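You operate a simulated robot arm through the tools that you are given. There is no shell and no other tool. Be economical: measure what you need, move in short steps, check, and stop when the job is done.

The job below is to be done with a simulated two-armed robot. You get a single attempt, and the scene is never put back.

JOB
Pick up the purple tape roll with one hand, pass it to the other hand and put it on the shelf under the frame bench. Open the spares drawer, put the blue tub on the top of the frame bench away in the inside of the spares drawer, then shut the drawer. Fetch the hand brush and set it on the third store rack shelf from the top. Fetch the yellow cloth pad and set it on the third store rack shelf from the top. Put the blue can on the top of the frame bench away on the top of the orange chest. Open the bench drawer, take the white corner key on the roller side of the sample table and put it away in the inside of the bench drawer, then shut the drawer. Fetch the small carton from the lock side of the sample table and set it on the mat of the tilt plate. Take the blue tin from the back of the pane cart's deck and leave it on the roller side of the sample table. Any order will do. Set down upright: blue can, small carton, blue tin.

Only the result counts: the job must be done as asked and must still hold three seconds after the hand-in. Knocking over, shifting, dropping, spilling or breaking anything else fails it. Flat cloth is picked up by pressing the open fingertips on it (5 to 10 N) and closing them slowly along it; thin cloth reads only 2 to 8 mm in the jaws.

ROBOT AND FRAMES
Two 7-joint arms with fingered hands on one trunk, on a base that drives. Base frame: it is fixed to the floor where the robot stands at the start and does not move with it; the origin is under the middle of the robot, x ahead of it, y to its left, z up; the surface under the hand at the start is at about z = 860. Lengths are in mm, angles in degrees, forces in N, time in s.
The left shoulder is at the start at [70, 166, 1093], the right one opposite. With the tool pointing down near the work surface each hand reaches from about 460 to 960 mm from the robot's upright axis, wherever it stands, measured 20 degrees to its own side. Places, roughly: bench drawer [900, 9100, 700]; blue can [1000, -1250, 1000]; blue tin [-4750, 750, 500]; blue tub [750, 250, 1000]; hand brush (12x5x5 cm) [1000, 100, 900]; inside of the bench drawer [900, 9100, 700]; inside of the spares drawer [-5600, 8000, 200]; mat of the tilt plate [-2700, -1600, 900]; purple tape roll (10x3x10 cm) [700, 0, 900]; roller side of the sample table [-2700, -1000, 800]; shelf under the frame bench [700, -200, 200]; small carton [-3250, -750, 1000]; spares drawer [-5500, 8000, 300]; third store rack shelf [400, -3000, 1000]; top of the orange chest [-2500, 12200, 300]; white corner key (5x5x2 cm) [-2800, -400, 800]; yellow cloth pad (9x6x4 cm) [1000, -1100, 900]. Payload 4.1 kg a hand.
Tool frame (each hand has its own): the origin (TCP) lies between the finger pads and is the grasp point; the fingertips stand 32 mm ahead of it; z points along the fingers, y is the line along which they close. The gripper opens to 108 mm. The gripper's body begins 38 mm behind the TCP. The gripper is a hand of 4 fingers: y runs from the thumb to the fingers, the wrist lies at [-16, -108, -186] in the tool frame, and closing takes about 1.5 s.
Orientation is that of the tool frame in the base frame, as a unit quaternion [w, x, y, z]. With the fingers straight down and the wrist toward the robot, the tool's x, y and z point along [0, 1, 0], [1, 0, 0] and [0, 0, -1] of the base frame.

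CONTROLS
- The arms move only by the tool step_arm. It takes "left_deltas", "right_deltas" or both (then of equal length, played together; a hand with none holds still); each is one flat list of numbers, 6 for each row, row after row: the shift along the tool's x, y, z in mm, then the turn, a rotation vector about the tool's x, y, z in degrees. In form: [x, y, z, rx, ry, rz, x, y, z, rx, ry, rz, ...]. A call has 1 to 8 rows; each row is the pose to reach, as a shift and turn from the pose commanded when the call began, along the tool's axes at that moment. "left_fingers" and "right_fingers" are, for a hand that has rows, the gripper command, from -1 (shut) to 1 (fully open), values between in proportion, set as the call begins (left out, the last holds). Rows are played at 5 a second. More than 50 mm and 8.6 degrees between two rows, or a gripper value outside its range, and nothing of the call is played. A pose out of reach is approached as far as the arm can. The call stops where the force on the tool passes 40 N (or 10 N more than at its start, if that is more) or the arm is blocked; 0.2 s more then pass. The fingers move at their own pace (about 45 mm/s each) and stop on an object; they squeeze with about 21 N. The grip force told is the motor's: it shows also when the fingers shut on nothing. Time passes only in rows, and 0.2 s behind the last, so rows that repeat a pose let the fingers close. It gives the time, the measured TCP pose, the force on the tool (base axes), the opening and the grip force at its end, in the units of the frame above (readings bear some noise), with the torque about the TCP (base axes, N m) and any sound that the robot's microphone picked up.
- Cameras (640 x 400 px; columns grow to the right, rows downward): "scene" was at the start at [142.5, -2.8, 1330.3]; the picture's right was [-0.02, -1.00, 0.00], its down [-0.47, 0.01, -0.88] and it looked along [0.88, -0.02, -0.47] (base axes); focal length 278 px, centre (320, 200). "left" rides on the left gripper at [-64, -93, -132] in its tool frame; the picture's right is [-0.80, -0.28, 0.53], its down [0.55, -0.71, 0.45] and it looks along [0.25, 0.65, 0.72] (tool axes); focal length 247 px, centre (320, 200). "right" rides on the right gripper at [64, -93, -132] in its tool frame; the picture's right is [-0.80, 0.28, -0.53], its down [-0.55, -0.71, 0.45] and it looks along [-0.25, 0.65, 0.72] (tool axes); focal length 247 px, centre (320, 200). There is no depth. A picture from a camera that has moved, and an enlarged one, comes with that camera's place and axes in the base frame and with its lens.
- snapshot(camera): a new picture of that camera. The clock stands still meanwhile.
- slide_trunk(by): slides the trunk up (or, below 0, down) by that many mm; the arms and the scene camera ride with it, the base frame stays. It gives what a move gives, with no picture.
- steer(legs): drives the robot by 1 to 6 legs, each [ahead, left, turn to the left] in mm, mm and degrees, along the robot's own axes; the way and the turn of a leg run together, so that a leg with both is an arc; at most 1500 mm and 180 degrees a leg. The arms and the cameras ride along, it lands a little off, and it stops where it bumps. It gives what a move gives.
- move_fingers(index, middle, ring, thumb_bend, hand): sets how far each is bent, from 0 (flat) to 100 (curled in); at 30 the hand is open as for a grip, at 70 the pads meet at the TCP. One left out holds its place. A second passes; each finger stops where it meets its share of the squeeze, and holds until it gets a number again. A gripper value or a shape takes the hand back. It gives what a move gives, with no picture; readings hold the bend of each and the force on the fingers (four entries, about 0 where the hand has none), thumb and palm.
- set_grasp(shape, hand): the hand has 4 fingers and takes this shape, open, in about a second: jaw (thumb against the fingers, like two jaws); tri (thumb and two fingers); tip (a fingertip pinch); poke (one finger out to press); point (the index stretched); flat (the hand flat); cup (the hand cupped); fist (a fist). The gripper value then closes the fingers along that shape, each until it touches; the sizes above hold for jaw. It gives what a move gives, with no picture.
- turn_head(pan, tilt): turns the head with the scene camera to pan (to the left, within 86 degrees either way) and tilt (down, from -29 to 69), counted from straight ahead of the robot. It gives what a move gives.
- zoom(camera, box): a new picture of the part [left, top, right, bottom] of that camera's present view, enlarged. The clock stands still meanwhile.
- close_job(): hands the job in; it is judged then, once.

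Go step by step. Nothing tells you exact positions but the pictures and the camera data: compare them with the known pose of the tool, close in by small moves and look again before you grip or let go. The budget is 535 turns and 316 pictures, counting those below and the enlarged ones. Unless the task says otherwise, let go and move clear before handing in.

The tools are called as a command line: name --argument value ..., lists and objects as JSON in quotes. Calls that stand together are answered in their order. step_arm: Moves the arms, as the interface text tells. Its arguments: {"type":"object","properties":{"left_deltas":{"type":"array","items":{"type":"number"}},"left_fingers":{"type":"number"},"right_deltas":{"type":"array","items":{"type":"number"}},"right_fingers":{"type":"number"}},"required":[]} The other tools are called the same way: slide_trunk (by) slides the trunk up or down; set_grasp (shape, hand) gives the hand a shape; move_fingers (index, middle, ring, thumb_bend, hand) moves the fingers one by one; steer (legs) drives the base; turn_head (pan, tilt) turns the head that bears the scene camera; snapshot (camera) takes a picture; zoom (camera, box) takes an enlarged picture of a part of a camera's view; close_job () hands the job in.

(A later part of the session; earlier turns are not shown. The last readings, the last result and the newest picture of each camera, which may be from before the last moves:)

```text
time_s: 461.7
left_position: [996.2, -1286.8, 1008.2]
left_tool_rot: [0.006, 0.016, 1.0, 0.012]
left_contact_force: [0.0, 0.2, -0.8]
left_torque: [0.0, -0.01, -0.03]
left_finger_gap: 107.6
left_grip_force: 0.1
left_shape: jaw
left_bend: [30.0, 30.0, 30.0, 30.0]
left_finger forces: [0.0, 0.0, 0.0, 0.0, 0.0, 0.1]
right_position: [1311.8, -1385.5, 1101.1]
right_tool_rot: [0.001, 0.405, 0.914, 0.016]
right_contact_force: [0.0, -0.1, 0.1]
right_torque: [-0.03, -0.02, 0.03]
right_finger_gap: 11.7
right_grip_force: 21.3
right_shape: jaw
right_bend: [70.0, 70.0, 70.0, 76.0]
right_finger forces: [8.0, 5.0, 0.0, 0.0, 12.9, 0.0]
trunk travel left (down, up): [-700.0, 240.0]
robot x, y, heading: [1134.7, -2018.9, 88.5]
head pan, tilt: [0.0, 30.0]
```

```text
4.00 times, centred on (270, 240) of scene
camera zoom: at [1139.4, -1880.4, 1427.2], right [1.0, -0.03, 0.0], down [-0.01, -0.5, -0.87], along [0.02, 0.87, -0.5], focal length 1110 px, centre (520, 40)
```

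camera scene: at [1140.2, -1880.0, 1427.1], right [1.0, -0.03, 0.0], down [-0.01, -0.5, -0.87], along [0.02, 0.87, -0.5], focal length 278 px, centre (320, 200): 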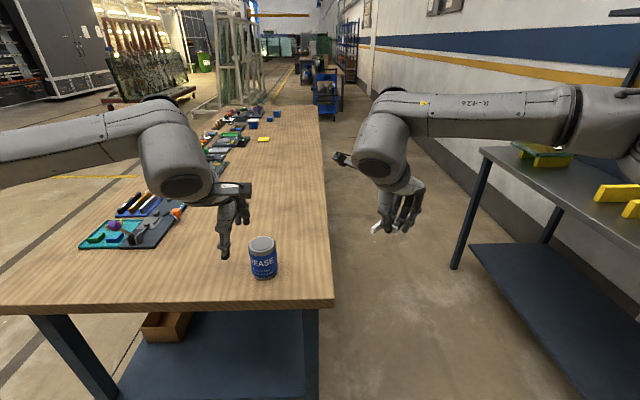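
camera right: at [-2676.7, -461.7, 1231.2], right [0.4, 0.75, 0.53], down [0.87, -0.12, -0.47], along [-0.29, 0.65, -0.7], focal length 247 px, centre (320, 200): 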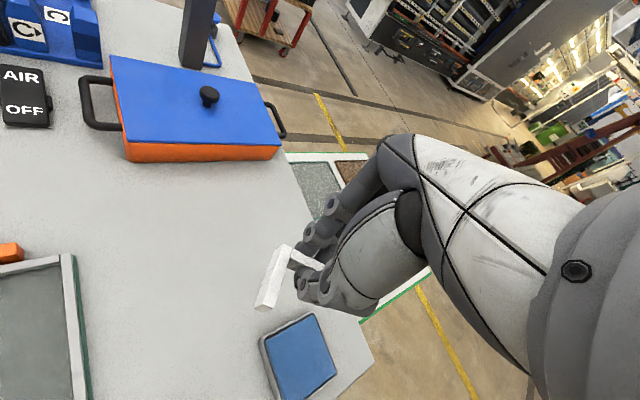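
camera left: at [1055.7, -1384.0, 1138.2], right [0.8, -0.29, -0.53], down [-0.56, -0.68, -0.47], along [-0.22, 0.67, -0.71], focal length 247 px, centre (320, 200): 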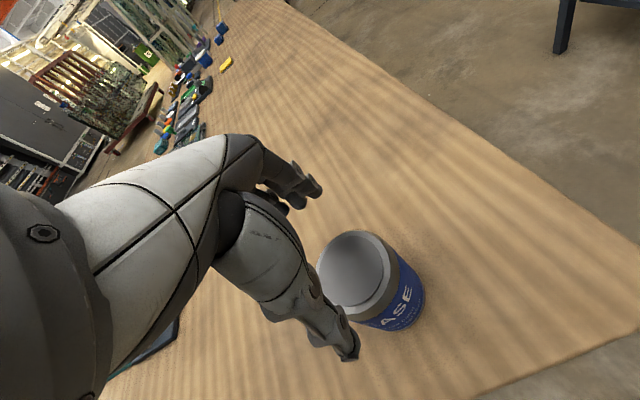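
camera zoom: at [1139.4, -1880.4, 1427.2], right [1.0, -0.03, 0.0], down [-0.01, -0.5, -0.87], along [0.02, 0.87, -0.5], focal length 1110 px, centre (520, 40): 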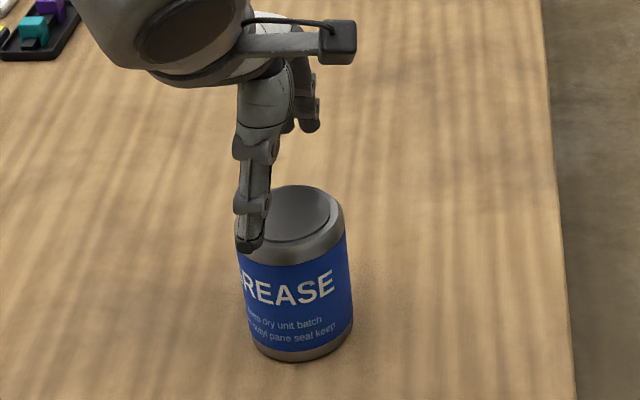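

The can's centre is at [1000, −1296]. I correct, descend and close.

step_arm --left_deltas '[-8, -9, 0, 0, 0, 0, -8, -9, 30, 0, 0, 0, -8, -9, 60, 0, 0, 0, -8, -9, 88, 0, 0, 0]'

step_arm --left_deltas '[0, 0, 0, 0, 0, 0, 0, 0, 0, 0, 0, 0, 0, 0, 0, 0, 0, 0, 0, 0, 0, 0, 0, 0, 0, 0, 0, 0, 0, 0, 0, 0, 0, 0, 0, 0]' --left_fingers -1

zoom --camera "scene" --box '[200, 190, 340, 290]'

```text
time_s: 462.7
left_position: [1007.3, -1295.0, 923.9]
left_tool_rot: [0.006, 0.015, 1.0, 0.015]
left_contact_force: [1.5, 0.7, 12.4]
left_torque: [-0.03, 0.09, 0.03]
left_finger_gap: 107.9
left_grip_force: 0.2
left_shape: jaw
left_bend: [29.0, 30.0, 30.0, 30.0]
left_finger forces: [8.0, 0.1, 0.0, 0.0, 6.9, 0.0]
right_position: [1313.5, -1387.3, 1103.3]
right_tool_rot: [0.001, 0.405, 0.914, 0.016]
right_contact_force: [0.0, 0.1, -0.3]
right_torque: [-0.01, 0.05, 0.01]
right_finger_gap: 11.4
right_grip_force: 21.0
right_shape: jaw
right_bend: [70.0, 70.0, 70.0, 76.0]
right_finger forces: [8.1, 4.9, 0.1, 0.1, 12.8, 0.0]
trunk travel left (down, up): [-700.0, 240.0]
robot x, y, heading: [1136.6, -2017.9, 88.4]
head pan, tilt: [0.0, 30.0]
```

```text
time_s: 464.1
left_position: [1005.8, -1295.2, 921.8]
left_tool_rot: [0.005, 0.015, 1.0, 0.013]
left_contact_force: [5.6, 7.5, 19.0]
left_torque: [0.6, 0.2, -0.15]
left_finger_gap: 66.1
left_grip_force: 20.6
left_shape: jaw
left_bend: [74.0, 43.0, 42.0, 62.0]
left_finger forces: [13.4, 15.1, 2.9, 0.0, 23.9, 0.0]
right_position: [1314.0, -1387.3, 1101.3]
right_tool_rot: [0.0, 0.404, 0.914, 0.015]
right_contact_force: [-0.2, 0.5, 0.4]
right_torque: [-0.05, -0.01, -0.03]
right_finger_gap: 11.7
right_grip_force: 21.1
right_shape: jaw
right_bend: [70.0, 70.0, 70.0, 76.0]
right_finger forces: [8.0, 4.9, 0.0, 0.0, 12.8, 0.1]
trunk travel left (down, up): [-700.0, 240.0]
robot x, y, heading: [1133.9, -2021.1, 88.1]
head pan, tilt: [0.0, 30.0]
```

```text
4.00 times, centred on (270, 240) of scene
camera zoom: at [1141.5, -1881.9, 1427.4], right [1.0, -0.03, 0.0], down [-0.01, -0.5, -0.87], along [0.02, 0.87, -0.5], focal length 1110 px, centre (520, 40)
```

zoom: 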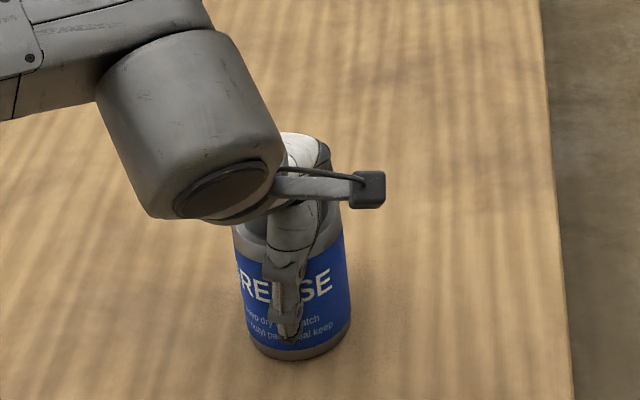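

The can is gripped. I lift it and look.

step_arm --left_deltas '[0, 0, -15, 0, 0, 0, 0, 0, -50, 0, 0, 0, 0, 0, -95, 0, 0, 0, 0, -30, -130, 0, 0, 0, 0, -65, -155, 0, 0, 0, 0, -105, -170, 0, 0, 0, 0, -150, -180, 0, 0, 0]'

snapshot --camera "scene"

zoom --camera "scene" --box '[160, 190, 320, 290]'

```text
time_s: 465.7
left_position: [998.2, -1450.3, 1096.3]
left_tool_rot: [0.007, 0.015, 1.0, 0.012]
left_contact_force: [1.1, -0.8, -3.3]
left_torque: [0.03, -0.02, 0.02]
left_finger_gap: 64.3
left_grip_force: 20.9
left_shape: jaw
left_bend: [74.0, 45.0, 43.0, 62.0]
left_finger forces: [7.4, 13.2, 2.9, 0.1, 23.4, 0.0]
right_position: [1311.9, -1386.3, 1102.1]
right_tool_rot: [0.002, 0.404, 0.915, 0.016]
right_contact_force: [1.4, 0.0, 1.1]
right_torque: [0.01, 0.02, 0.05]
right_finger_gap: 11.6
right_grip_force: 21.1
right_shape: jaw
right_bend: [70.0, 70.0, 70.0, 76.0]
right_finger forces: [8.0, 4.9, 0.1, 0.1, 12.9, 0.0]
trunk travel left (down, up): [-700.0, 240.0]
robot x, y, heading: [1135.5, -2014.6, 88.6]
head pan, tilt: [0.0, 30.0]
```

```text
184 pictures are left
camera scene: at [1139.5, -1881.7, 1427.3], right [1.0, -0.03, 0.0], down [-0.01, -0.5, -0.87], along [0.02, 0.87, -0.5], focal length 278 px, centre (320, 200)
```

scene: 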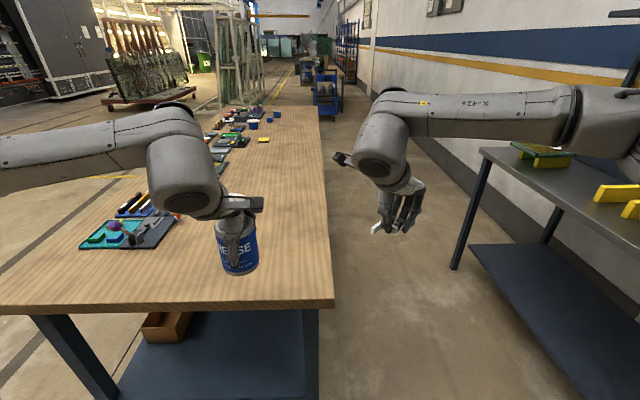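

```text
4.00 times, centred on (240, 240) of scene
camera zoom: at [1139.5, -1881.7, 1427.3], right [1.0, -0.03, 0.0], down [-0.01, -0.5, -0.87], along [0.02, 0.87, -0.5], focal length 1110 px, centre (640, 40)
```

zoom: 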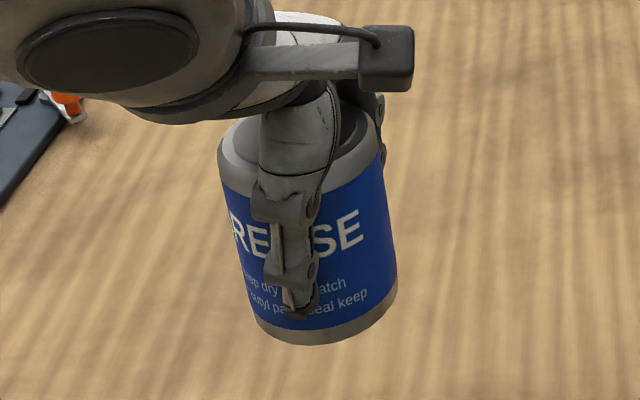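

The can is steady. I now head toward the far end of the hall, first into the open lane at x≈−700, looking ahead.

steer --legs '[[0, 1400, 1.4], [0, 435, 0], [1400, 0, 0], [1000, 0, 0]]'

turn_head --pan 0 --tilt 12

snapshot --camera "scene"

```text
time_s: 486.4
left_position: [-838.2, 978.3, 1095.6]
left_tool_rot: [0.007, 0.007, 1.0, 0.012]
left_contact_force: [-0.2, 0.0, -3.1]
left_torque: [-0.03, -0.04, 0.01]
left_finger_gap: 64.1
left_grip_force: 21.6
left_shape: jaw
left_bend: [74.0, 45.0, 43.0, 62.0]
left_finger forces: [7.4, 13.1, 3.0, 0.0, 23.1, 0.0]
right_position: [-524.8, 1047.4, 1101.7]
right_tool_rot: [0.0, 0.397, 0.918, 0.015]
right_contact_force: [-0.6, 0.4, -1.2]
right_torque: [-0.02, 0.0, 0.01]
right_finger_gap: 11.7
right_grip_force: 20.8
right_shape: jaw
right_bend: [70.0, 70.0, 70.0, 76.0]
right_finger forces: [8.0, 4.8, 0.0, 0.0, 13.0, 0.1]
trunk travel left (down, up): [-700.0, 240.0]
robot x, y, heading: [-692.0, 411.0, 89.8]
head pan, tilt: [0.0, 30.0]
```

```text
time_s: 487.2
left_position: [-838.4, 980.0, 1095.0]
left_tool_rot: [0.006, 0.007, 1.0, 0.012]
left_contact_force: [-0.3, 0.2, -4.2]
left_torque: [0.05, -0.03, -0.01]
left_finger_gap: 64.1
left_grip_force: 21.2
left_shape: jaw
left_bend: [74.0, 45.0, 43.0, 62.0]
left_finger forces: [7.2, 13.2, 3.0, 0.1, 23.1, 0.2]
right_position: [-524.8, 1048.6, 1101.3]
right_tool_rot: [0.001, 0.396, 0.918, 0.015]
right_contact_force: [-0.3, -0.4, 0.3]
right_torque: [0.01, -0.03, 0.02]
right_finger_gap: 11.7
right_grip_force: 21.4
right_shape: jaw
right_bend: [70.0, 70.0, 70.0, 76.0]
right_finger forces: [8.0, 4.9, 0.0, 0.0, 12.9, 0.0]
trunk travel left (down, up): [-700.0, 240.0]
robot x, y, heading: [-693.1, 412.2, 89.5]
head pan, tilt: [0.0, 12.0]
```

```text
182 pictures are left
camera scene: at [-688.6, 552.9, 1456.1], right [1.0, -0.01, 0.0], down [0.0, -0.21, -0.98], along [0.01, 0.98, -0.21], focal length 278 px, centre (320, 200)
```

scene: 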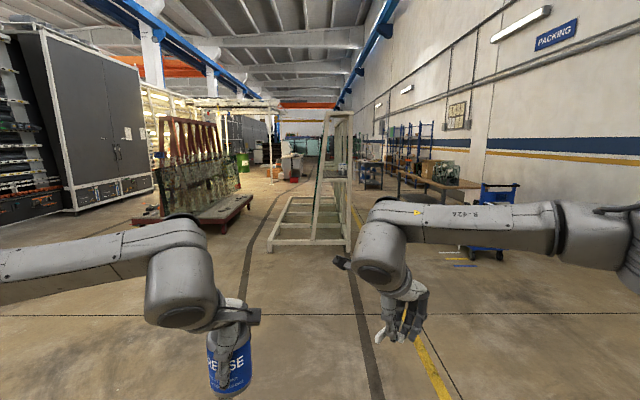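

A white rack stands ahead (x −1390..−220, y from ~4290) and packing tables lie at x≥1400. I take the lane between them at x≈500.

steer --legs '[[1450, 0, 0.3], [650, 0, 0], [0, -1200, 0], [1400, 0, 0]]'

snapshot --camera "scene"

```text
time_s: 509.8
left_position: [331.4, 4475.3, 1095.7]
left_tool_rot: [0.006, 0.001, 1.0, 0.011]
left_contact_force: [0.4, 1.0, -3.3]
left_torque: [0.02, -0.04, -0.01]
left_finger_gap: 64.1
left_grip_force: 21.5
left_shape: jaw
left_bend: [74.0, 45.0, 43.0, 62.0]
left_finger forces: [7.2, 13.1, 3.1, 0.0, 22.9, 0.0]
right_position: [642.6, 4549.1, 1100.1]
right_tool_rot: [0.001, 0.392, 0.92, 0.015]
right_contact_force: [-0.4, 0.0, 0.4]
right_torque: [-0.02, 0.0, -0.02]
right_finger_gap: 11.4
right_grip_force: 20.7
right_shape: jaw
right_bend: [70.0, 70.0, 70.0, 76.0]
right_finger forces: [7.9, 4.9, 0.0, 0.1, 12.9, 0.0]
trunk travel left (down, up): [-700.0, 240.0]
robot x, y, heading: [482.9, 3909.5, 90.4]
head pan, tilt: [0.0, 12.0]
```

```text
181 pictures are left
camera scene: at [485.2, 4051.9, 1456.2], right [1.0, 0.0, 0.0], down [0.0, -0.21, -0.98], along [0.0, 0.98, -0.21], focal length 278 px, centre (320, 200)
```

scene: 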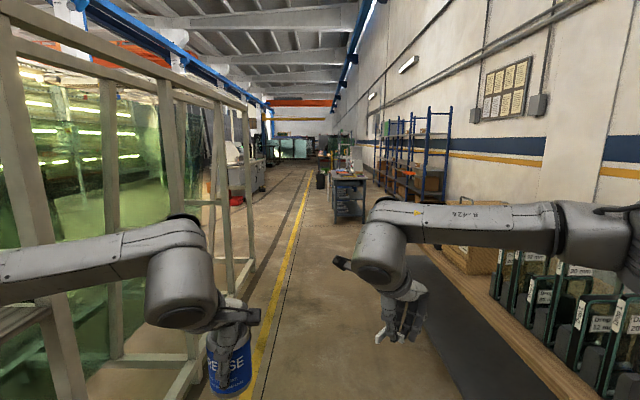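

The lane is clear; the drawer bench is ahead at about [950, 9100]. I go on to y≈6900 and look again.

steer --legs '[[1480, 0, -0.4], [1480, 0, 0]]'

snapshot --camera "scene"

turn_head --pan 40 --tilt 12

snapshot --camera "scene"

```text
time_s: 524.1
left_position: [308.3, 7454.4, 1095.9]
left_tool_rot: [0.007, 0.0, 1.0, 0.011]
left_contact_force: [-0.8, -0.6, -3.5]
left_torque: [0.02, -0.04, -0.01]
left_finger_gap: 64.2
left_grip_force: 21.2
left_shape: jaw
left_bend: [74.0, 45.0, 43.0, 62.0]
left_finger forces: [7.2, 13.1, 3.2, 0.1, 22.8, 0.1]
right_position: [619.7, 7527.7, 1101.0]
right_tool_rot: [0.001, 0.391, 0.92, 0.015]
right_contact_force: [-0.3, 0.0, -0.2]
right_torque: [0.02, 0.05, -0.01]
right_finger_gap: 11.7
right_grip_force: 21.0
right_shape: jaw
right_bend: [70.0, 70.0, 70.0, 76.0]
right_finger forces: [8.0, 4.9, 0.1, 0.0, 12.9, 0.0]
trunk travel left (down, up): [-700.0, 240.0]
robot x, y, heading: [458.9, 6889.3, 90.2]
head pan, tilt: [0.0, 12.0]
```

```text
180 pictures are left
camera scene: at [462.3, 7030.5, 1456.2], right [1.0, 0.01, 0.0], down [0.0, -0.21, -0.98], along [-0.01, 0.98, -0.21], focal length 278 px, centre (320, 200)
```

scene: 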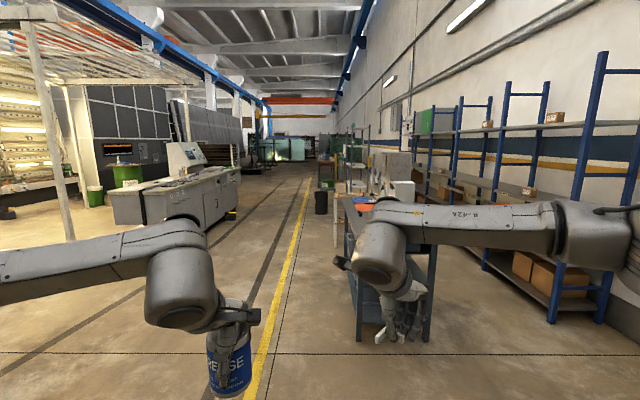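

```text
time_s: 525.2
left_position: [308.0, 7454.5, 1095.4]
left_tool_rot: [0.007, 0.0, 1.0, 0.011]
left_contact_force: [-0.1, 0.0, -3.6]
left_torque: [-0.02, -0.04, -0.03]
left_finger_gap: 64.0
left_grip_force: 20.9
left_shape: jaw
left_bend: [74.0, 45.0, 43.0, 62.0]
left_finger forces: [7.2, 13.0, 3.2, 0.0, 22.8, 0.0]
right_position: [618.9, 7527.6, 1100.8]
right_tool_rot: [0.001, 0.391, 0.92, 0.015]
right_contact_force: [0.6, -0.3, -0.7]
right_torque: [0.0, 0.02, -0.01]
right_finger_gap: 11.5
right_grip_force: 21.1
right_shape: jaw
right_bend: [70.0, 70.0, 70.0, 76.0]
right_finger forces: [8.0, 4.9, 0.1, 0.0, 12.9, 0.0]
trunk travel left (down, up): [-700.0, 240.0]
robot x, y, heading: [464.2, 6886.4, 90.4]
head pan, tilt: [40.0, 12.0]
```

```text
179 pictures are left
camera scene: at [402.5, 7008.5, 1456.2], right [0.76, 0.65, 0.0], down [0.13, -0.16, -0.98], along [-0.63, 0.75, -0.21], focal length 278 px, centre (320, 200)
```

scene: 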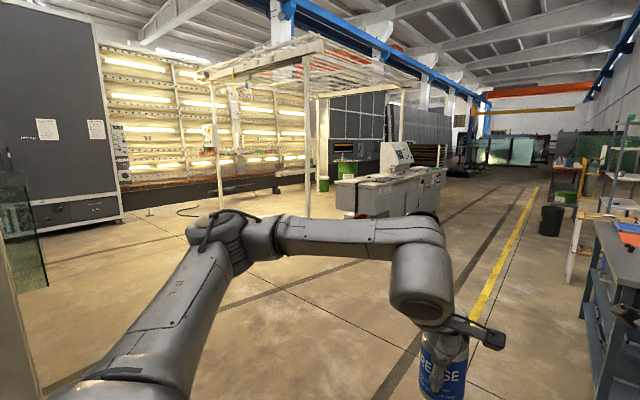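

The drawer bench begins at [725, 8840]. I pass it on the left at x≈0 and look for the orange chest around [−2500, 12200].

steer --legs '[[450, 460, 0], [1300, 0, 0], [1300, 0, 0]]'

turn_head --pan 50 --tilt 15

snapshot --camera "scene"

turn_head --pan -60 --tilt 25

snapshot --camera "scene"

```text
time_s: 541.1
left_position: [-146.6, 10507.0, 1095.2]
left_tool_rot: [0.007, 0.006, 1.0, 0.011]
left_contact_force: [0.2, -0.6, -2.6]
left_torque: [-0.01, -0.06, 0.0]
left_finger_gap: 64.3
left_grip_force: 20.8
left_shape: jaw
left_bend: [74.0, 45.0, 43.0, 62.0]
left_finger forces: [7.1, 12.9, 3.0, 0.1, 22.7, 0.0]
right_position: [165.6, 10576.9, 1101.0]
right_tool_rot: [0.0, 0.396, 0.918, 0.015]
right_contact_force: [0.3, -0.1, -0.4]
right_torque: [0.0, 0.0, -0.04]
right_finger_gap: 11.6
right_grip_force: 21.4
right_shape: jaw
right_bend: [70.0, 70.0, 70.0, 76.0]
right_finger forces: [8.0, 4.9, 0.0, 0.0, 12.9, 0.0]
trunk travel left (down, up): [-700.0, 240.0]
robot x, y, heading: [1.3, 9938.5, 89.5]
head pan, tilt: [40.0, 12.0]
```

```text
time_s: 541.8
left_position: [-147.0, 10506.5, 1095.4]
left_tool_rot: [0.005, 0.007, 1.0, 0.012]
left_contact_force: [0.7, -0.1, -3.3]
left_torque: [-0.02, -0.02, 0.01]
left_finger_gap: 64.2
left_grip_force: 21.5
left_shape: jaw
left_bend: [74.0, 45.0, 43.0, 62.0]
left_finger forces: [7.2, 13.0, 3.0, 0.0, 22.7, 0.0]
right_position: [165.8, 10575.8, 1100.7]
right_tool_rot: [0.001, 0.396, 0.918, 0.015]
right_contact_force: [-0.1, 0.0, 0.7]
right_torque: [-0.04, 0.02, 0.01]
right_finger_gap: 11.8
right_grip_force: 21.2
right_shape: jaw
right_bend: [70.0, 70.0, 70.0, 76.0]
right_finger forces: [8.0, 5.0, 0.1, 0.1, 12.9, 0.0]
trunk travel left (down, up): [-700.0, 240.0]
robot x, y, heading: [0.6, 9931.9, 89.6]
head pan, tilt: [50.0, 15.0]
```

```text
178 pictures are left
camera scene: at [-69.6, 10048.6, 1451.3], right [0.65, 0.76, 0.0], down [0.2, -0.17, -0.97], along [-0.74, 0.63, -0.26], focal length 278 px, centre (320, 200)
```

scene: 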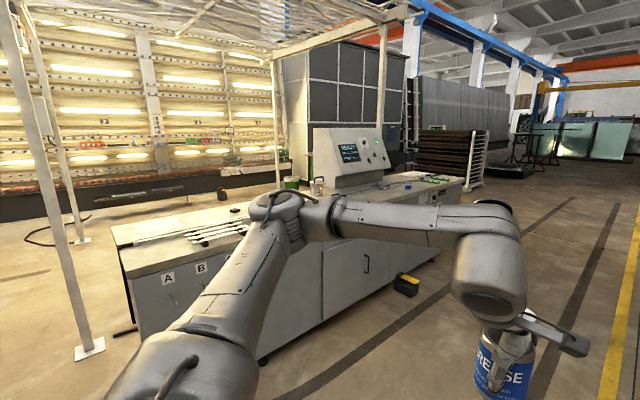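

```text
time_s: 543.7
left_position: [-147.5, 10506.1, 1095.0]
left_tool_rot: [0.006, 0.006, 1.0, 0.012]
left_contact_force: [-0.1, 0.0, -4.2]
left_torque: [-0.04, -0.02, 0.01]
left_finger_gap: 64.1
left_grip_force: 21.3
left_shape: jaw
left_bend: [74.0, 45.0, 43.0, 62.0]
left_finger forces: [7.2, 13.0, 3.1, 0.0, 22.8, 0.0]
right_position: [165.1, 10576.3, 1101.8]
right_tool_rot: [0.001, 0.396, 0.918, 0.015]
right_contact_force: [0.0, -1.1, 0.0]
right_torque: [-0.02, -0.01, 0.02]
right_finger_gap: 11.9
right_grip_force: 20.8
right_shape: jaw
right_bend: [70.0, 70.0, 70.0, 76.0]
right_finger forces: [7.9, 4.9, 0.0, 0.0, 12.9, 0.0]
trunk travel left (down, up): [-700.0, 240.0]
robot x, y, heading: [-3.0, 9938.4, 89.7]
head pan, tilt: [-60.0, 25.0]
```

```text
177 pictures are left
camera scene: at [81.5, 10033.4, 1435.1], right [0.49, -0.87, 0.0], down [-0.37, -0.21, -0.91], along [0.79, 0.45, -0.42], focal length 278 px, centre (320, 200)
```

scene: 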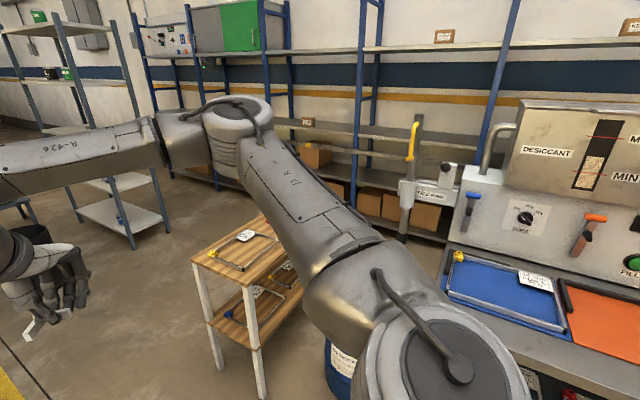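

The machine counter is on the left; the chest must be beyond it. I go further along the aisle and look left from y≈12200.

steer --legs '[[1150, 0, 0.3], [1150, 0, 0]]'

turn_head --pan 80 --tilt 15

snapshot --camera "scene"

```text
time_s: 555.1
left_position: [-136.4, 12822.1, 1094.8]
left_tool_rot: [0.006, 0.005, 1.0, 0.012]
left_contact_force: [-0.4, -1.0, -4.0]
left_torque: [0.02, -0.02, 0.01]
left_finger_gap: 64.1
left_grip_force: 21.0
left_shape: jaw
left_bend: [74.0, 45.0, 43.0, 62.0]
left_finger forces: [7.1, 12.9, 3.0, 0.0, 22.6, 0.1]
right_position: [176.5, 12891.6, 1100.4]
right_tool_rot: [0.001, 0.395, 0.918, 0.016]
right_contact_force: [0.5, 0.9, -0.2]
right_torque: [0.0, 0.0, 0.01]
right_finger_gap: 11.4
right_grip_force: 20.7
right_shape: jaw
right_bend: [70.0, 70.0, 70.0, 76.0]
right_finger forces: [8.0, 4.9, 0.1, 0.1, 13.0, 0.0]
trunk travel left (down, up): [-700.0, 240.0]
robot x, y, heading: [11.8, 12252.4, 89.9]
head pan, tilt: [-60.0, 25.0]
```

```text
time_s: 557.3
left_position: [-136.5, 12822.0, 1095.3]
left_tool_rot: [0.005, 0.006, 1.0, 0.011]
left_contact_force: [-0.4, 0.9, -3.3]
left_torque: [0.0, 0.01, -0.01]
left_finger_gap: 64.0
left_grip_force: 21.4
left_shape: jaw
left_bend: [74.0, 45.0, 43.0, 62.0]
left_finger forces: [7.1, 13.0, 3.1, 0.1, 22.6, 0.0]
right_position: [176.3, 12890.6, 1101.1]
right_tool_rot: [0.0, 0.395, 0.918, 0.015]
right_contact_force: [-0.5, 0.2, 0.3]
right_torque: [0.0, -0.03, 0.01]
right_finger_gap: 11.8
right_grip_force: 21.3
right_shape: jaw
right_bend: [70.0, 70.0, 70.0, 76.0]
right_finger forces: [7.9, 4.9, 0.1, 0.1, 13.0, 0.1]
trunk travel left (down, up): [-700.0, 240.0]
robot x, y, heading: [11.4, 12257.0, 89.6]
head pan, tilt: [80.0, 15.0]
```

```text
176 pictures are left
camera scene: at [-78.4, 12319.9, 1451.3], right [0.18, 0.98, 0.0], down [0.25, -0.05, -0.97], along [-0.95, 0.17, -0.26], focal length 278 px, centre (320, 200)
```

scene: 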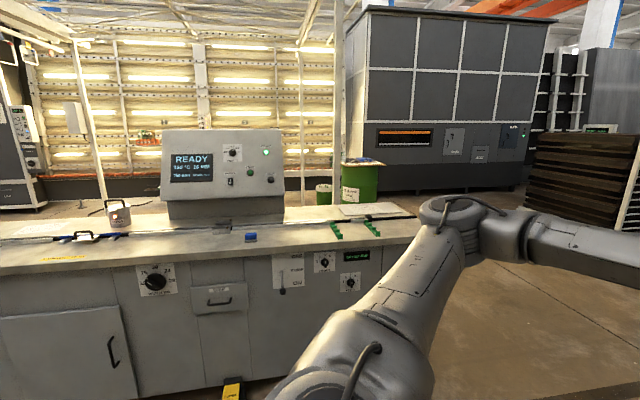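

The chest must be behind the counter, which ends near y≈13050. I go past its end and look back.

steer --legs '[[1450, 0, 0.3], [450, 0, 0], [0, 1000, 0]]'

turn_head --pan 86 --tilt 20

snapshot --camera "scene"

```text
time_s: 571.6
left_position: [-1146.7, 14712.1, 1096.1]
left_tool_rot: [0.005, 0.003, 1.0, 0.012]
left_contact_force: [0.9, 0.0, -2.7]
left_torque: [0.01, 0.0, 0.03]
left_finger_gap: 64.0
left_grip_force: 21.2
left_shape: jaw
left_bend: [74.0, 45.0, 43.0, 62.0]
left_finger forces: [7.1, 13.0, 3.1, 0.0, 22.4, 0.0]
right_position: [-834.8, 14782.3, 1101.4]
right_tool_rot: [0.001, 0.394, 0.919, 0.015]
right_contact_force: [0.3, -0.6, -0.4]
right_torque: [0.01, 0.01, -0.01]
right_finger_gap: 11.5
right_grip_force: 20.7
right_shape: jaw
right_bend: [70.0, 70.0, 70.0, 76.0]
right_finger forces: [8.0, 5.1, 0.0, 0.0, 12.9, 0.1]
trunk travel left (down, up): [-700.0, 240.0]
robot x, y, heading: [-995.1, 14144.6, 90.1]
head pan, tilt: [80.0, 15.0]
```

```text
time_s: 572.3
left_position: [-1148.5, 14711.5, 1095.9]
left_tool_rot: [0.006, 0.003, 1.0, 0.012]
left_contact_force: [0.7, 0.1, -3.5]
left_torque: [0.0, -0.02, 0.0]
left_finger_gap: 64.2
left_grip_force: 21.5
left_shape: jaw
left_bend: [74.0, 45.0, 43.0, 62.0]
left_finger forces: [7.1, 12.9, 3.1, 0.0, 22.4, 0.1]
right_position: [-835.4, 14782.5, 1101.5]
right_tool_rot: [0.001, 0.395, 0.919, 0.014]
right_contact_force: [0.3, -0.3, -0.4]
right_torque: [-0.03, 0.02, 0.01]
right_finger_gap: 11.7
right_grip_force: 20.8
right_shape: jaw
right_bend: [70.0, 70.0, 70.0, 76.0]
right_finger forces: [8.1, 4.9, 0.1, 0.0, 12.9, 0.0]
trunk travel left (down, up): [-700.0, 240.0]
robot x, y, heading: [-997.1, 14142.3, 90.0]
head pan, tilt: [85.9, 20.0]
```

```text
175 pictures are left
camera scene: at [-1089.3, 14200.0, 1443.2], right [0.07, 1.0, 0.0], down [0.34, -0.03, -0.94], along [-0.94, 0.07, -0.34], focal length 278 px, centre (320, 200)
```

scene: 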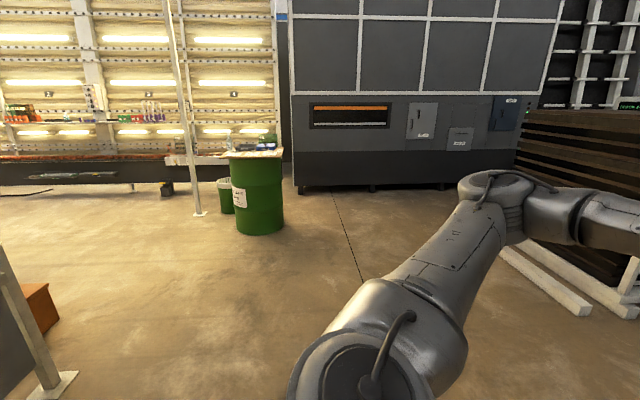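

The orange chest is behind the counter at about [−2650, 12400], next to a canopy post at [−2255, 12855]. I go west a bit and turn to face it.

steer --legs '[[0, 1400, 0], [0, 400, 0], [0, 0, 180]]'

turn_head --pan 0 --tilt 25

snapshot --camera "scene"

```text
time_s: 588.7
left_position: [-2645.1, 13593.5, 1094.3]
left_tool_rot: [0.013, 1.0, -0.005, -0.005]
left_contact_force: [-0.3, 0.0, -3.5]
left_torque: [-0.05, 0.01, 0.0]
left_finger_gap: 63.4
left_grip_force: 20.9
left_shape: jaw
left_bend: [74.0, 45.0, 44.0, 62.0]
left_finger forces: [5.9, 12.5, 2.9, 0.0, 20.1, 0.0]
right_position: [-2958.1, 13523.6, 1100.3]
right_tool_rot: [0.016, 0.918, -0.395, -0.001]
right_contact_force: [0.5, 0.3, -0.7]
right_torque: [0.01, 0.01, -0.01]
right_finger_gap: 10.9
right_grip_force: 21.0
right_shape: jaw
right_bend: [70.0, 70.0, 70.0, 76.0]
right_finger forces: [7.7, 4.4, 0.0, 0.0, 12.3, 0.1]
trunk travel left (down, up): [-700.0, 240.0]
robot x, y, heading: [-2794.3, 14162.3, -90.1]
head pan, tilt: [85.9, 20.0]
```

```text
time_s: 590.3
left_position: [-2645.2, 13594.2, 1094.7]
left_tool_rot: [0.011, 1.0, -0.005, -0.005]
left_contact_force: [-0.6, -0.4, -3.2]
left_torque: [0.01, 0.03, 0.02]
left_finger_gap: 63.2
left_grip_force: 21.2
left_shape: jaw
left_bend: [74.0, 45.0, 44.0, 62.0]
left_finger forces: [5.9, 12.6, 3.1, 0.0, 20.2, 0.0]
right_position: [-2958.2, 13524.5, 1100.6]
right_tool_rot: [0.015, 0.919, -0.395, -0.001]
right_contact_force: [-0.7, 0.1, 0.1]
right_torque: [-0.01, 0.0, -0.03]
right_finger_gap: 11.2
right_grip_force: 21.1
right_shape: jaw
right_bend: [70.0, 70.0, 70.0, 76.0]
right_finger forces: [7.9, 4.6, 0.1, 0.1, 12.2, 0.1]
trunk travel left (down, up): [-700.0, 240.0]
robot x, y, heading: [-2791.1, 14168.6, -90.4]
head pan, tilt: [0.0, 25.0]
```

```text
174 pictures are left
camera scene: at [-2793.5, 14019.3, 1435.0], right [-1.0, 0.0, 0.0], down [0.0, 0.42, -0.91], along [0.0, -0.91, -0.42], focal length 278 px, centre (320, 200)
```

scene: 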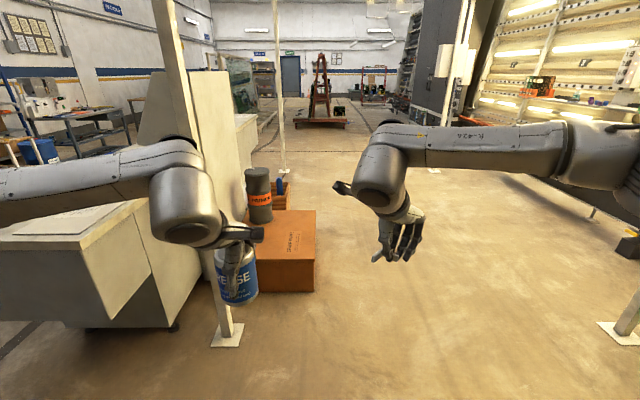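

The chest top (z≈264) has free room at about [−2560, 12300]; a dark drum stands on its far part. I approach from the west side, so the left elbow stays clear of the post.

steer --legs '[[0, -500, 0.4], [1100, 0, 0], [930, 0, 0], [0, 0, 90]]'

turn_head --pan 10 --tilt 40

snapshot --camera "scene"

```text
time_s: 606.8
left_position: [-2727.2, 12278.9, 1095.9]
left_tool_rot: [0.013, 0.709, 0.705, 0.004]
left_contact_force: [0.6, 1.5, -3.9]
left_torque: [-0.03, -0.01, -0.04]
left_finger_gap: 62.8
left_grip_force: 20.8
left_shape: jaw
left_bend: [74.0, 45.0, 44.0, 62.0]
left_finger forces: [5.4, 12.3, 3.0, 0.0, 19.3, 0.0]
right_position: [-2657.2, 11967.6, 1100.7]
right_tool_rot: [0.011, 0.928, 0.372, 0.01]
right_contact_force: [-0.3, 0.0, 1.0]
right_torque: [0.04, 0.03, -0.02]
right_finger_gap: 11.0
right_grip_force: 20.5
right_shape: jaw
right_bend: [70.0, 70.0, 70.0, 77.0]
right_finger forces: [7.7, 4.4, 0.0, 0.0, 12.0, 0.0]
trunk travel left (down, up): [-700.0, 240.0]
robot x, y, heading: [-3297.2, 12128.3, 0.0]
head pan, tilt: [0.0, 25.0]
```

```text
time_s: 607.6
left_position: [-2728.9, 12279.0, 1095.0]
left_tool_rot: [0.012, 0.709, 0.705, 0.004]
left_contact_force: [-1.3, 0.0, -4.0]
left_torque: [-0.02, -0.01, 0.01]
left_finger_gap: 63.3
left_grip_force: 20.9
left_shape: jaw
left_bend: [74.0, 45.0, 44.0, 62.0]
left_finger forces: [5.4, 12.3, 3.0, 0.1, 19.4, 0.0]
right_position: [-2656.2, 11967.8, 1101.1]
right_tool_rot: [0.011, 0.928, 0.373, 0.011]
right_contact_force: [-0.2, -0.3, 0.4]
right_torque: [-0.01, 0.01, -0.01]
right_finger_gap: 11.0
right_grip_force: 20.7
right_shape: jaw
right_bend: [70.0, 70.0, 70.0, 77.0]
right_finger forces: [7.8, 4.3, 0.0, 0.1, 12.0, 0.0]
trunk travel left (down, up): [-700.0, 240.0]
robot x, y, heading: [-3296.3, 12129.3, -0.0]
head pan, tilt: [10.0, 40.0]
```

```text
173 pictures are left
camera scene: at [-3160.2, 12142.4, 1411.8], right [0.17, -0.98, 0.0], down [-0.63, -0.11, -0.77], along [0.75, 0.13, -0.64], focal length 278 px, centre (320, 200)
```

scene: 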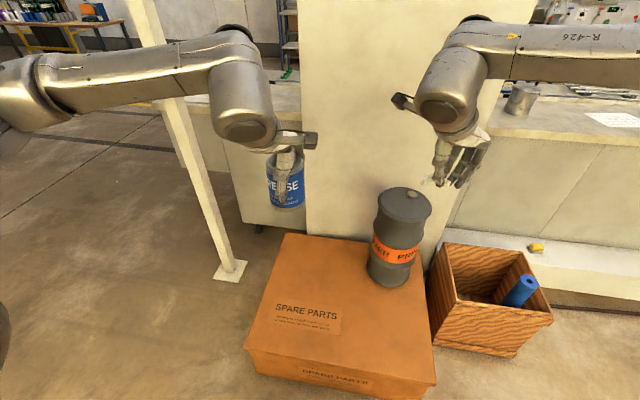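

The chest top spans x −2755..−2140, y 11795..12505, with a clear area on this side. I lower the trunk.

slide_trunk --by -400

slide_trunk --by -210

snapshot --camera "scene"

snapshot --camera "left"

```text
time_s: 611.4
left_position: [-2728.2, 12279.8, 695.2]
left_tool_rot: [0.011, 0.709, 0.705, 0.004]
left_contact_force: [-0.5, -0.3, -3.8]
left_torque: [-0.04, 0.01, -0.01]
left_finger_gap: 63.1
left_grip_force: 21.1
left_shape: jaw
left_bend: [74.0, 45.0, 44.0, 62.0]
left_finger forces: [5.4, 12.3, 3.0, 0.0, 19.5, 0.1]
right_position: [-2657.0, 11967.4, 700.3]
right_tool_rot: [0.011, 0.928, 0.373, 0.01]
right_contact_force: [1.2, 0.3, 0.3]
right_torque: [0.0, 0.02, 0.02]
right_finger_gap: 11.2
right_grip_force: 21.4
right_shape: jaw
right_bend: [70.0, 70.0, 70.0, 77.0]
right_finger forces: [7.7, 4.3, 0.0, 0.0, 12.0, 0.1]
trunk travel left (down, up): [-300.0, 640.0]
robot x, y, heading: [-3294.7, 12130.2, 0.2]
head pan, tilt: [10.0, 40.0]
```

```text
time_s: 613.7
left_position: [-2728.6, 12280.5, 485.6]
left_tool_rot: [0.011, 0.709, 0.705, 0.004]
left_contact_force: [-0.3, -0.4, -3.9]
left_torque: [-0.03, 0.01, -0.01]
left_finger_gap: 62.8
left_grip_force: 21.6
left_shape: jaw
left_bend: [74.0, 45.0, 44.0, 62.0]
left_finger forces: [5.4, 12.3, 3.0, 0.0, 19.4, 0.1]
right_position: [-2656.9, 11967.6, 491.1]
right_tool_rot: [0.012, 0.928, 0.372, 0.01]
right_contact_force: [0.1, 0.7, 0.3]
right_torque: [0.03, 0.0, -0.01]
right_finger_gap: 11.1
right_grip_force: 21.1
right_shape: jaw
right_bend: [70.0, 70.0, 70.0, 77.0]
right_finger forces: [7.7, 4.5, 0.1, 0.0, 12.1, 0.0]
trunk travel left (down, up): [-90.0, 850.0]
robot x, y, heading: [-3297.1, 12129.0, 0.2]
head pan, tilt: [10.0, 40.0]
```

```text
172 pictures are left
camera scene: at [-3160.7, 12142.3, 801.8], right [0.17, -0.98, 0.0], down [-0.63, -0.11, -0.77], along [0.75, 0.13, -0.64], focal length 278 px, centre (320, 200)
```

scene: 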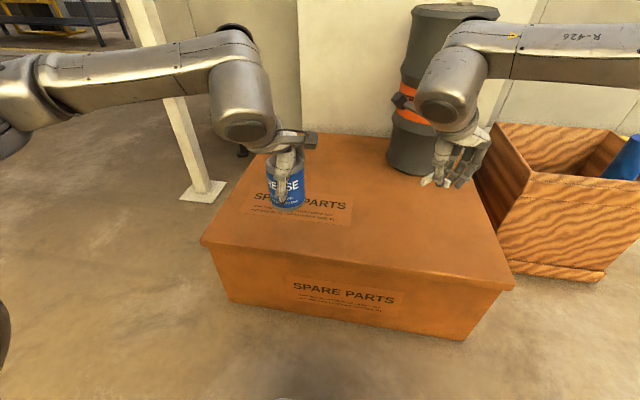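

```text
171 pictures are left
camera left: at [-2824.0, 12217.8, 615.4], right [-0.27, -0.8, -0.53], down [-0.69, 0.55, -0.47], along [0.67, 0.24, -0.71], focal length 247 px, centre (320, 200)
```

left: 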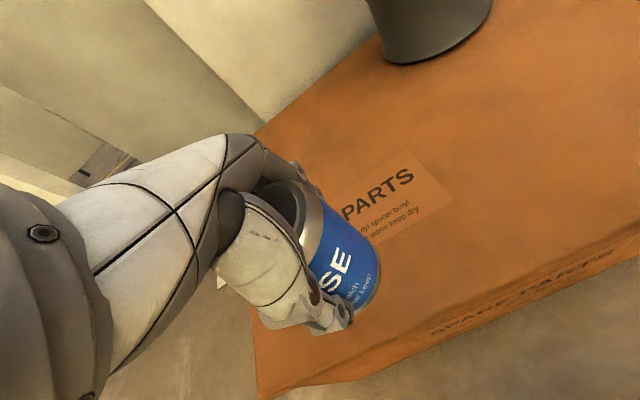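

Top of the chest is at z≈300. I move the can forward over it and lower gently.

step_arm --left_deltas '[0, 40, 0, 0, 0, 0, 0, 80, 10, 0, 0, 0, 0, 120, 30, 0, 0, 0, 0, 160, 55, 0, 0, 0, 0, 160, 85, 0, 0, 0, 0, 160, 100, 0, 0, 0, 0, 160, 108, 0, 0, 0]'

zoom --camera "scene" --box '[200, 110, 400, 235]'

```text
time_s: 615.3
left_position: [-2565.5, 12278.6, 381.0]
left_tool_rot: [0.013, 0.709, 0.705, 0.004]
left_contact_force: [1.2, -0.6, -2.8]
left_torque: [-0.05, 0.05, -0.01]
left_finger_gap: 63.0
left_grip_force: 21.4
left_shape: jaw
left_bend: [74.0, 45.0, 44.0, 62.0]
left_finger forces: [5.4, 12.3, 3.2, 0.1, 19.8, 0.0]
right_position: [-2656.8, 11967.7, 491.3]
right_tool_rot: [0.011, 0.928, 0.371, 0.009]
right_contact_force: [0.6, 0.4, 0.0]
right_torque: [-0.01, -0.01, 0.0]
right_finger_gap: 10.7
right_grip_force: 20.5
right_shape: jaw
right_bend: [70.0, 70.0, 70.0, 77.0]
right_finger forces: [7.6, 4.4, 0.1, 0.1, 12.1, 0.1]
trunk travel left (down, up): [-90.0, 850.0]
robot x, y, heading: [-3295.9, 12129.9, -0.2]
head pan, tilt: [10.0, 40.0]
```

```text
3.20 times, centred on (300, 172) of scene
camera zoom: at [-3160.5, 12142.3, 801.7], right [0.17, -0.98, 0.0], down [-0.63, -0.11, -0.77], along [0.75, 0.13, -0.64], focal length 888 px, centre (384, 288)
```

zoom: 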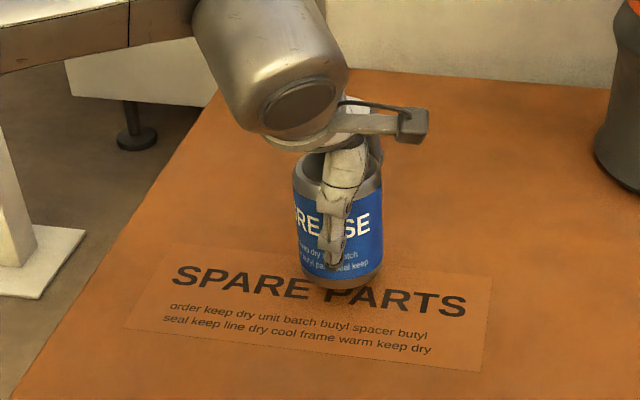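

Near the surface now. I lower a few mm per row until contact.

step_arm --left_deltas '[0, 0, 5, 0, 0, 0, 0, 0, 10, 0, 0, 0, 0, 0, 14, 0, 0, 0, 0, 0, 18, 0, 0, 0, 0, 0, 22, 0, 0, 0]'

zoom --camera "scene" --box '[200, 110, 400, 235]'

```text
time_s: 616.5
left_position: [-2565.6, 12277.3, 363.2]
left_tool_rot: [0.015, 0.709, 0.705, 0.006]
left_contact_force: [-4.4, 0.1, 12.7]
left_torque: [0.29, -0.29, 0.1]
left_finger_gap: 62.8
left_grip_force: 21.1
left_shape: jaw
left_bend: [74.0, 45.0, 44.0, 62.0]
left_finger forces: [5.0, 12.8, 3.7, 0.0, 25.2, 0.0]
right_position: [-2658.4, 11966.8, 491.9]
right_tool_rot: [0.011, 0.928, 0.373, 0.011]
right_contact_force: [-0.3, -0.3, -0.1]
right_torque: [-0.01, 0.01, -0.01]
right_finger_gap: 11.0
right_grip_force: 21.0
right_shape: jaw
right_bend: [70.0, 70.0, 70.0, 77.0]
right_finger forces: [7.7, 4.4, 0.0, 0.0, 12.2, 0.0]
trunk travel left (down, up): [-90.0, 850.0]
robot x, y, heading: [-3296.8, 12127.5, -0.0]
head pan, tilt: [10.0, 40.0]
```

```text
3.20 times, centred on (300, 172) of scene
camera zoom: at [-3162.1, 12142.0, 802.4], right [0.17, -0.98, 0.0], down [-0.63, -0.11, -0.77], along [0.76, 0.13, -0.64], focal length 888 px, centre (384, 288)
```

zoom: 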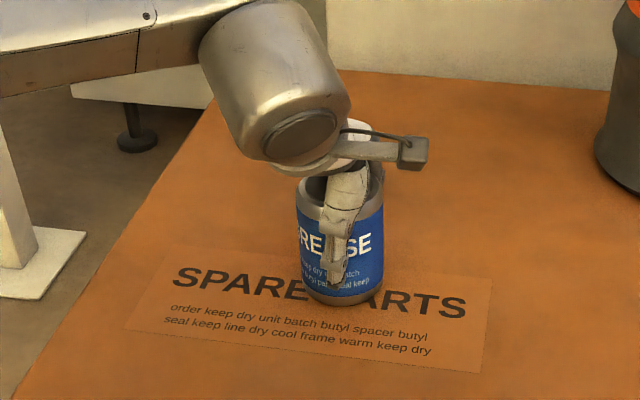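

Light contact. I press 3 mm more so it sits flat, then open.

step_arm --left_deltas '[0, 0, 2, 0, 0, 0, 0, 0, 4, 0, 0, 0]'

step_arm --left_deltas '[0, 0, -2, 0, 0, 0, 0, 0, -2, 0, 0, 0, 0, 0, -2, 0, 0, 0, 0, 0, -2, 0, 0, 0, 0, 0, -2, 0, 0, 0, 0, 0, -2, 0, 0, 0]' --left_fingers 1

zoom --camera "scene" --box '[200, 110, 400, 235]'

```text
time_s: 617.1
left_position: [-2565.7, 12276.8, 361.5]
left_tool_rot: [0.015, 0.709, 0.705, 0.006]
left_contact_force: [-5.9, -0.9, 32.0]
left_torque: [0.47, -0.49, 0.09]
left_finger_gap: 61.9
left_grip_force: 20.7
left_shape: jaw
left_bend: [74.0, 45.0, 44.0, 63.0]
left_finger forces: [5.2, 14.8, 3.7, 0.0, 31.8, 0.0]
right_position: [-2659.9, 11966.2, 493.9]
right_tool_rot: [0.012, 0.928, 0.373, 0.011]
right_contact_force: [0.2, 0.0, -0.2]
right_torque: [-0.01, -0.01, -0.02]
right_finger_gap: 11.0
right_grip_force: 21.3
right_shape: jaw
right_bend: [70.0, 70.0, 70.0, 77.0]
right_finger forces: [7.8, 4.4, 0.0, 0.0, 12.0, 0.0]
trunk travel left (down, up): [-90.0, 850.0]
robot x, y, heading: [-3292.0, 12129.1, 0.4]
head pan, tilt: [10.0, 40.0]
```

```text
time_s: 618.5
left_position: [-2565.0, 12277.5, 359.1]
left_tool_rot: [0.012, 0.709, 0.705, 0.005]
left_contact_force: [-5.1, -4.9, 16.5]
left_torque: [0.16, -0.02, 0.06]
left_finger_gap: 108.1
left_grip_force: 0.0
left_shape: jaw
left_bend: [29.0, 30.0, 30.0, 30.0]
left_finger forces: [7.7, 0.1, 0.0, 0.1, 14.2, 0.0]
right_position: [-2657.5, 11968.0, 492.1]
right_tool_rot: [0.011, 0.928, 0.372, 0.011]
right_contact_force: [-0.4, 0.4, -0.3]
right_torque: [-0.03, -0.03, 0.01]
right_finger_gap: 10.8
right_grip_force: 20.7
right_shape: jaw
right_bend: [70.0, 70.0, 70.0, 77.0]
right_finger forces: [7.7, 4.4, 0.1, 0.0, 12.1, 0.1]
trunk travel left (down, up): [-90.0, 850.0]
robot x, y, heading: [-3296.1, 12125.2, 0.0]
head pan, tilt: [10.0, 40.0]
```

```text
3.20 times, centred on (300, 172) of scene
camera zoom: at [-3162.3, 12141.8, 802.1], right [0.17, -0.98, 0.0], down [-0.63, -0.11, -0.77], along [0.76, 0.13, -0.64], focal length 888 px, centre (384, 288)
```

zoom: 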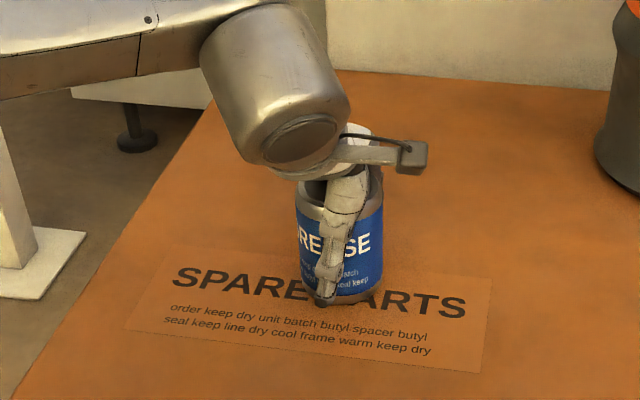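

The can stands. The knuckles rest lightly on its rim, so I rise slowly and straight.

step_arm --left_deltas '[0, 0, -6, 0, 0, 0, 0, 0, -14, 0, 0, 0, 0, 0, -25, 0, 0, 0, 0, 0, -45, 0, 0, 0, 0, 0, -80, 0, 0, 0, 0, 0, -120, 0, 0, 0, 0, -40, -140, 0, 0, 0, 0, -85, -150, 0, 0, 0]'

zoom --camera "scene" --box '[200, 110, 400, 235]'

```text
time_s: 620.3
left_position: [-2654.1, 12277.8, 506.5]
left_tool_rot: [0.012, 0.709, 0.705, 0.004]
left_contact_force: [0.5, 0.5, -0.1]
left_torque: [0.0, -0.01, 0.01]
left_finger_gap: 107.8
left_grip_force: 0.0
left_shape: jaw
left_bend: [30.0, 30.0, 30.0, 30.0]
left_finger forces: [0.0, 0.0, 0.0, 0.0, 0.0, 0.1]
right_position: [-2656.8, 11966.5, 491.4]
right_tool_rot: [0.011, 0.928, 0.372, 0.01]
right_contact_force: [0.9, 0.1, 0.4]
right_torque: [-0.02, -0.01, -0.02]
right_finger_gap: 11.1
right_grip_force: 21.3
right_shape: jaw
right_bend: [70.0, 70.0, 70.0, 77.0]
right_finger forces: [7.8, 4.4, 0.1, 0.0, 12.1, 0.0]
trunk travel left (down, up): [-90.0, 850.0]
robot x, y, heading: [-3295.0, 12126.9, -0.1]
head pan, tilt: [10.0, 40.0]
```

```text
3.20 times, centred on (300, 172) of scene
camera zoom: at [-3160.9, 12142.2, 801.8], right [0.17, -0.98, 0.0], down [-0.63, -0.11, -0.77], along [0.75, 0.13, -0.64], focal length 888 px, centre (384, 288)
```

zoom: 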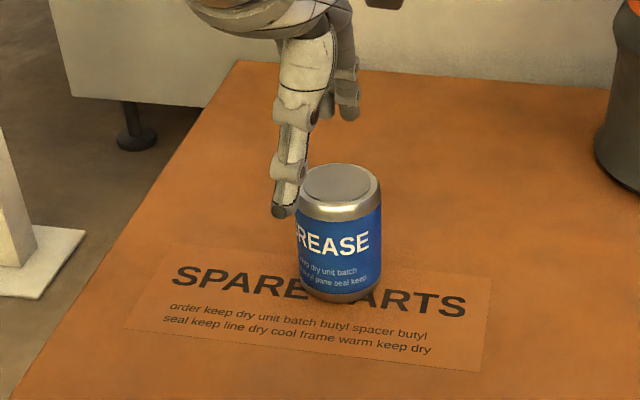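

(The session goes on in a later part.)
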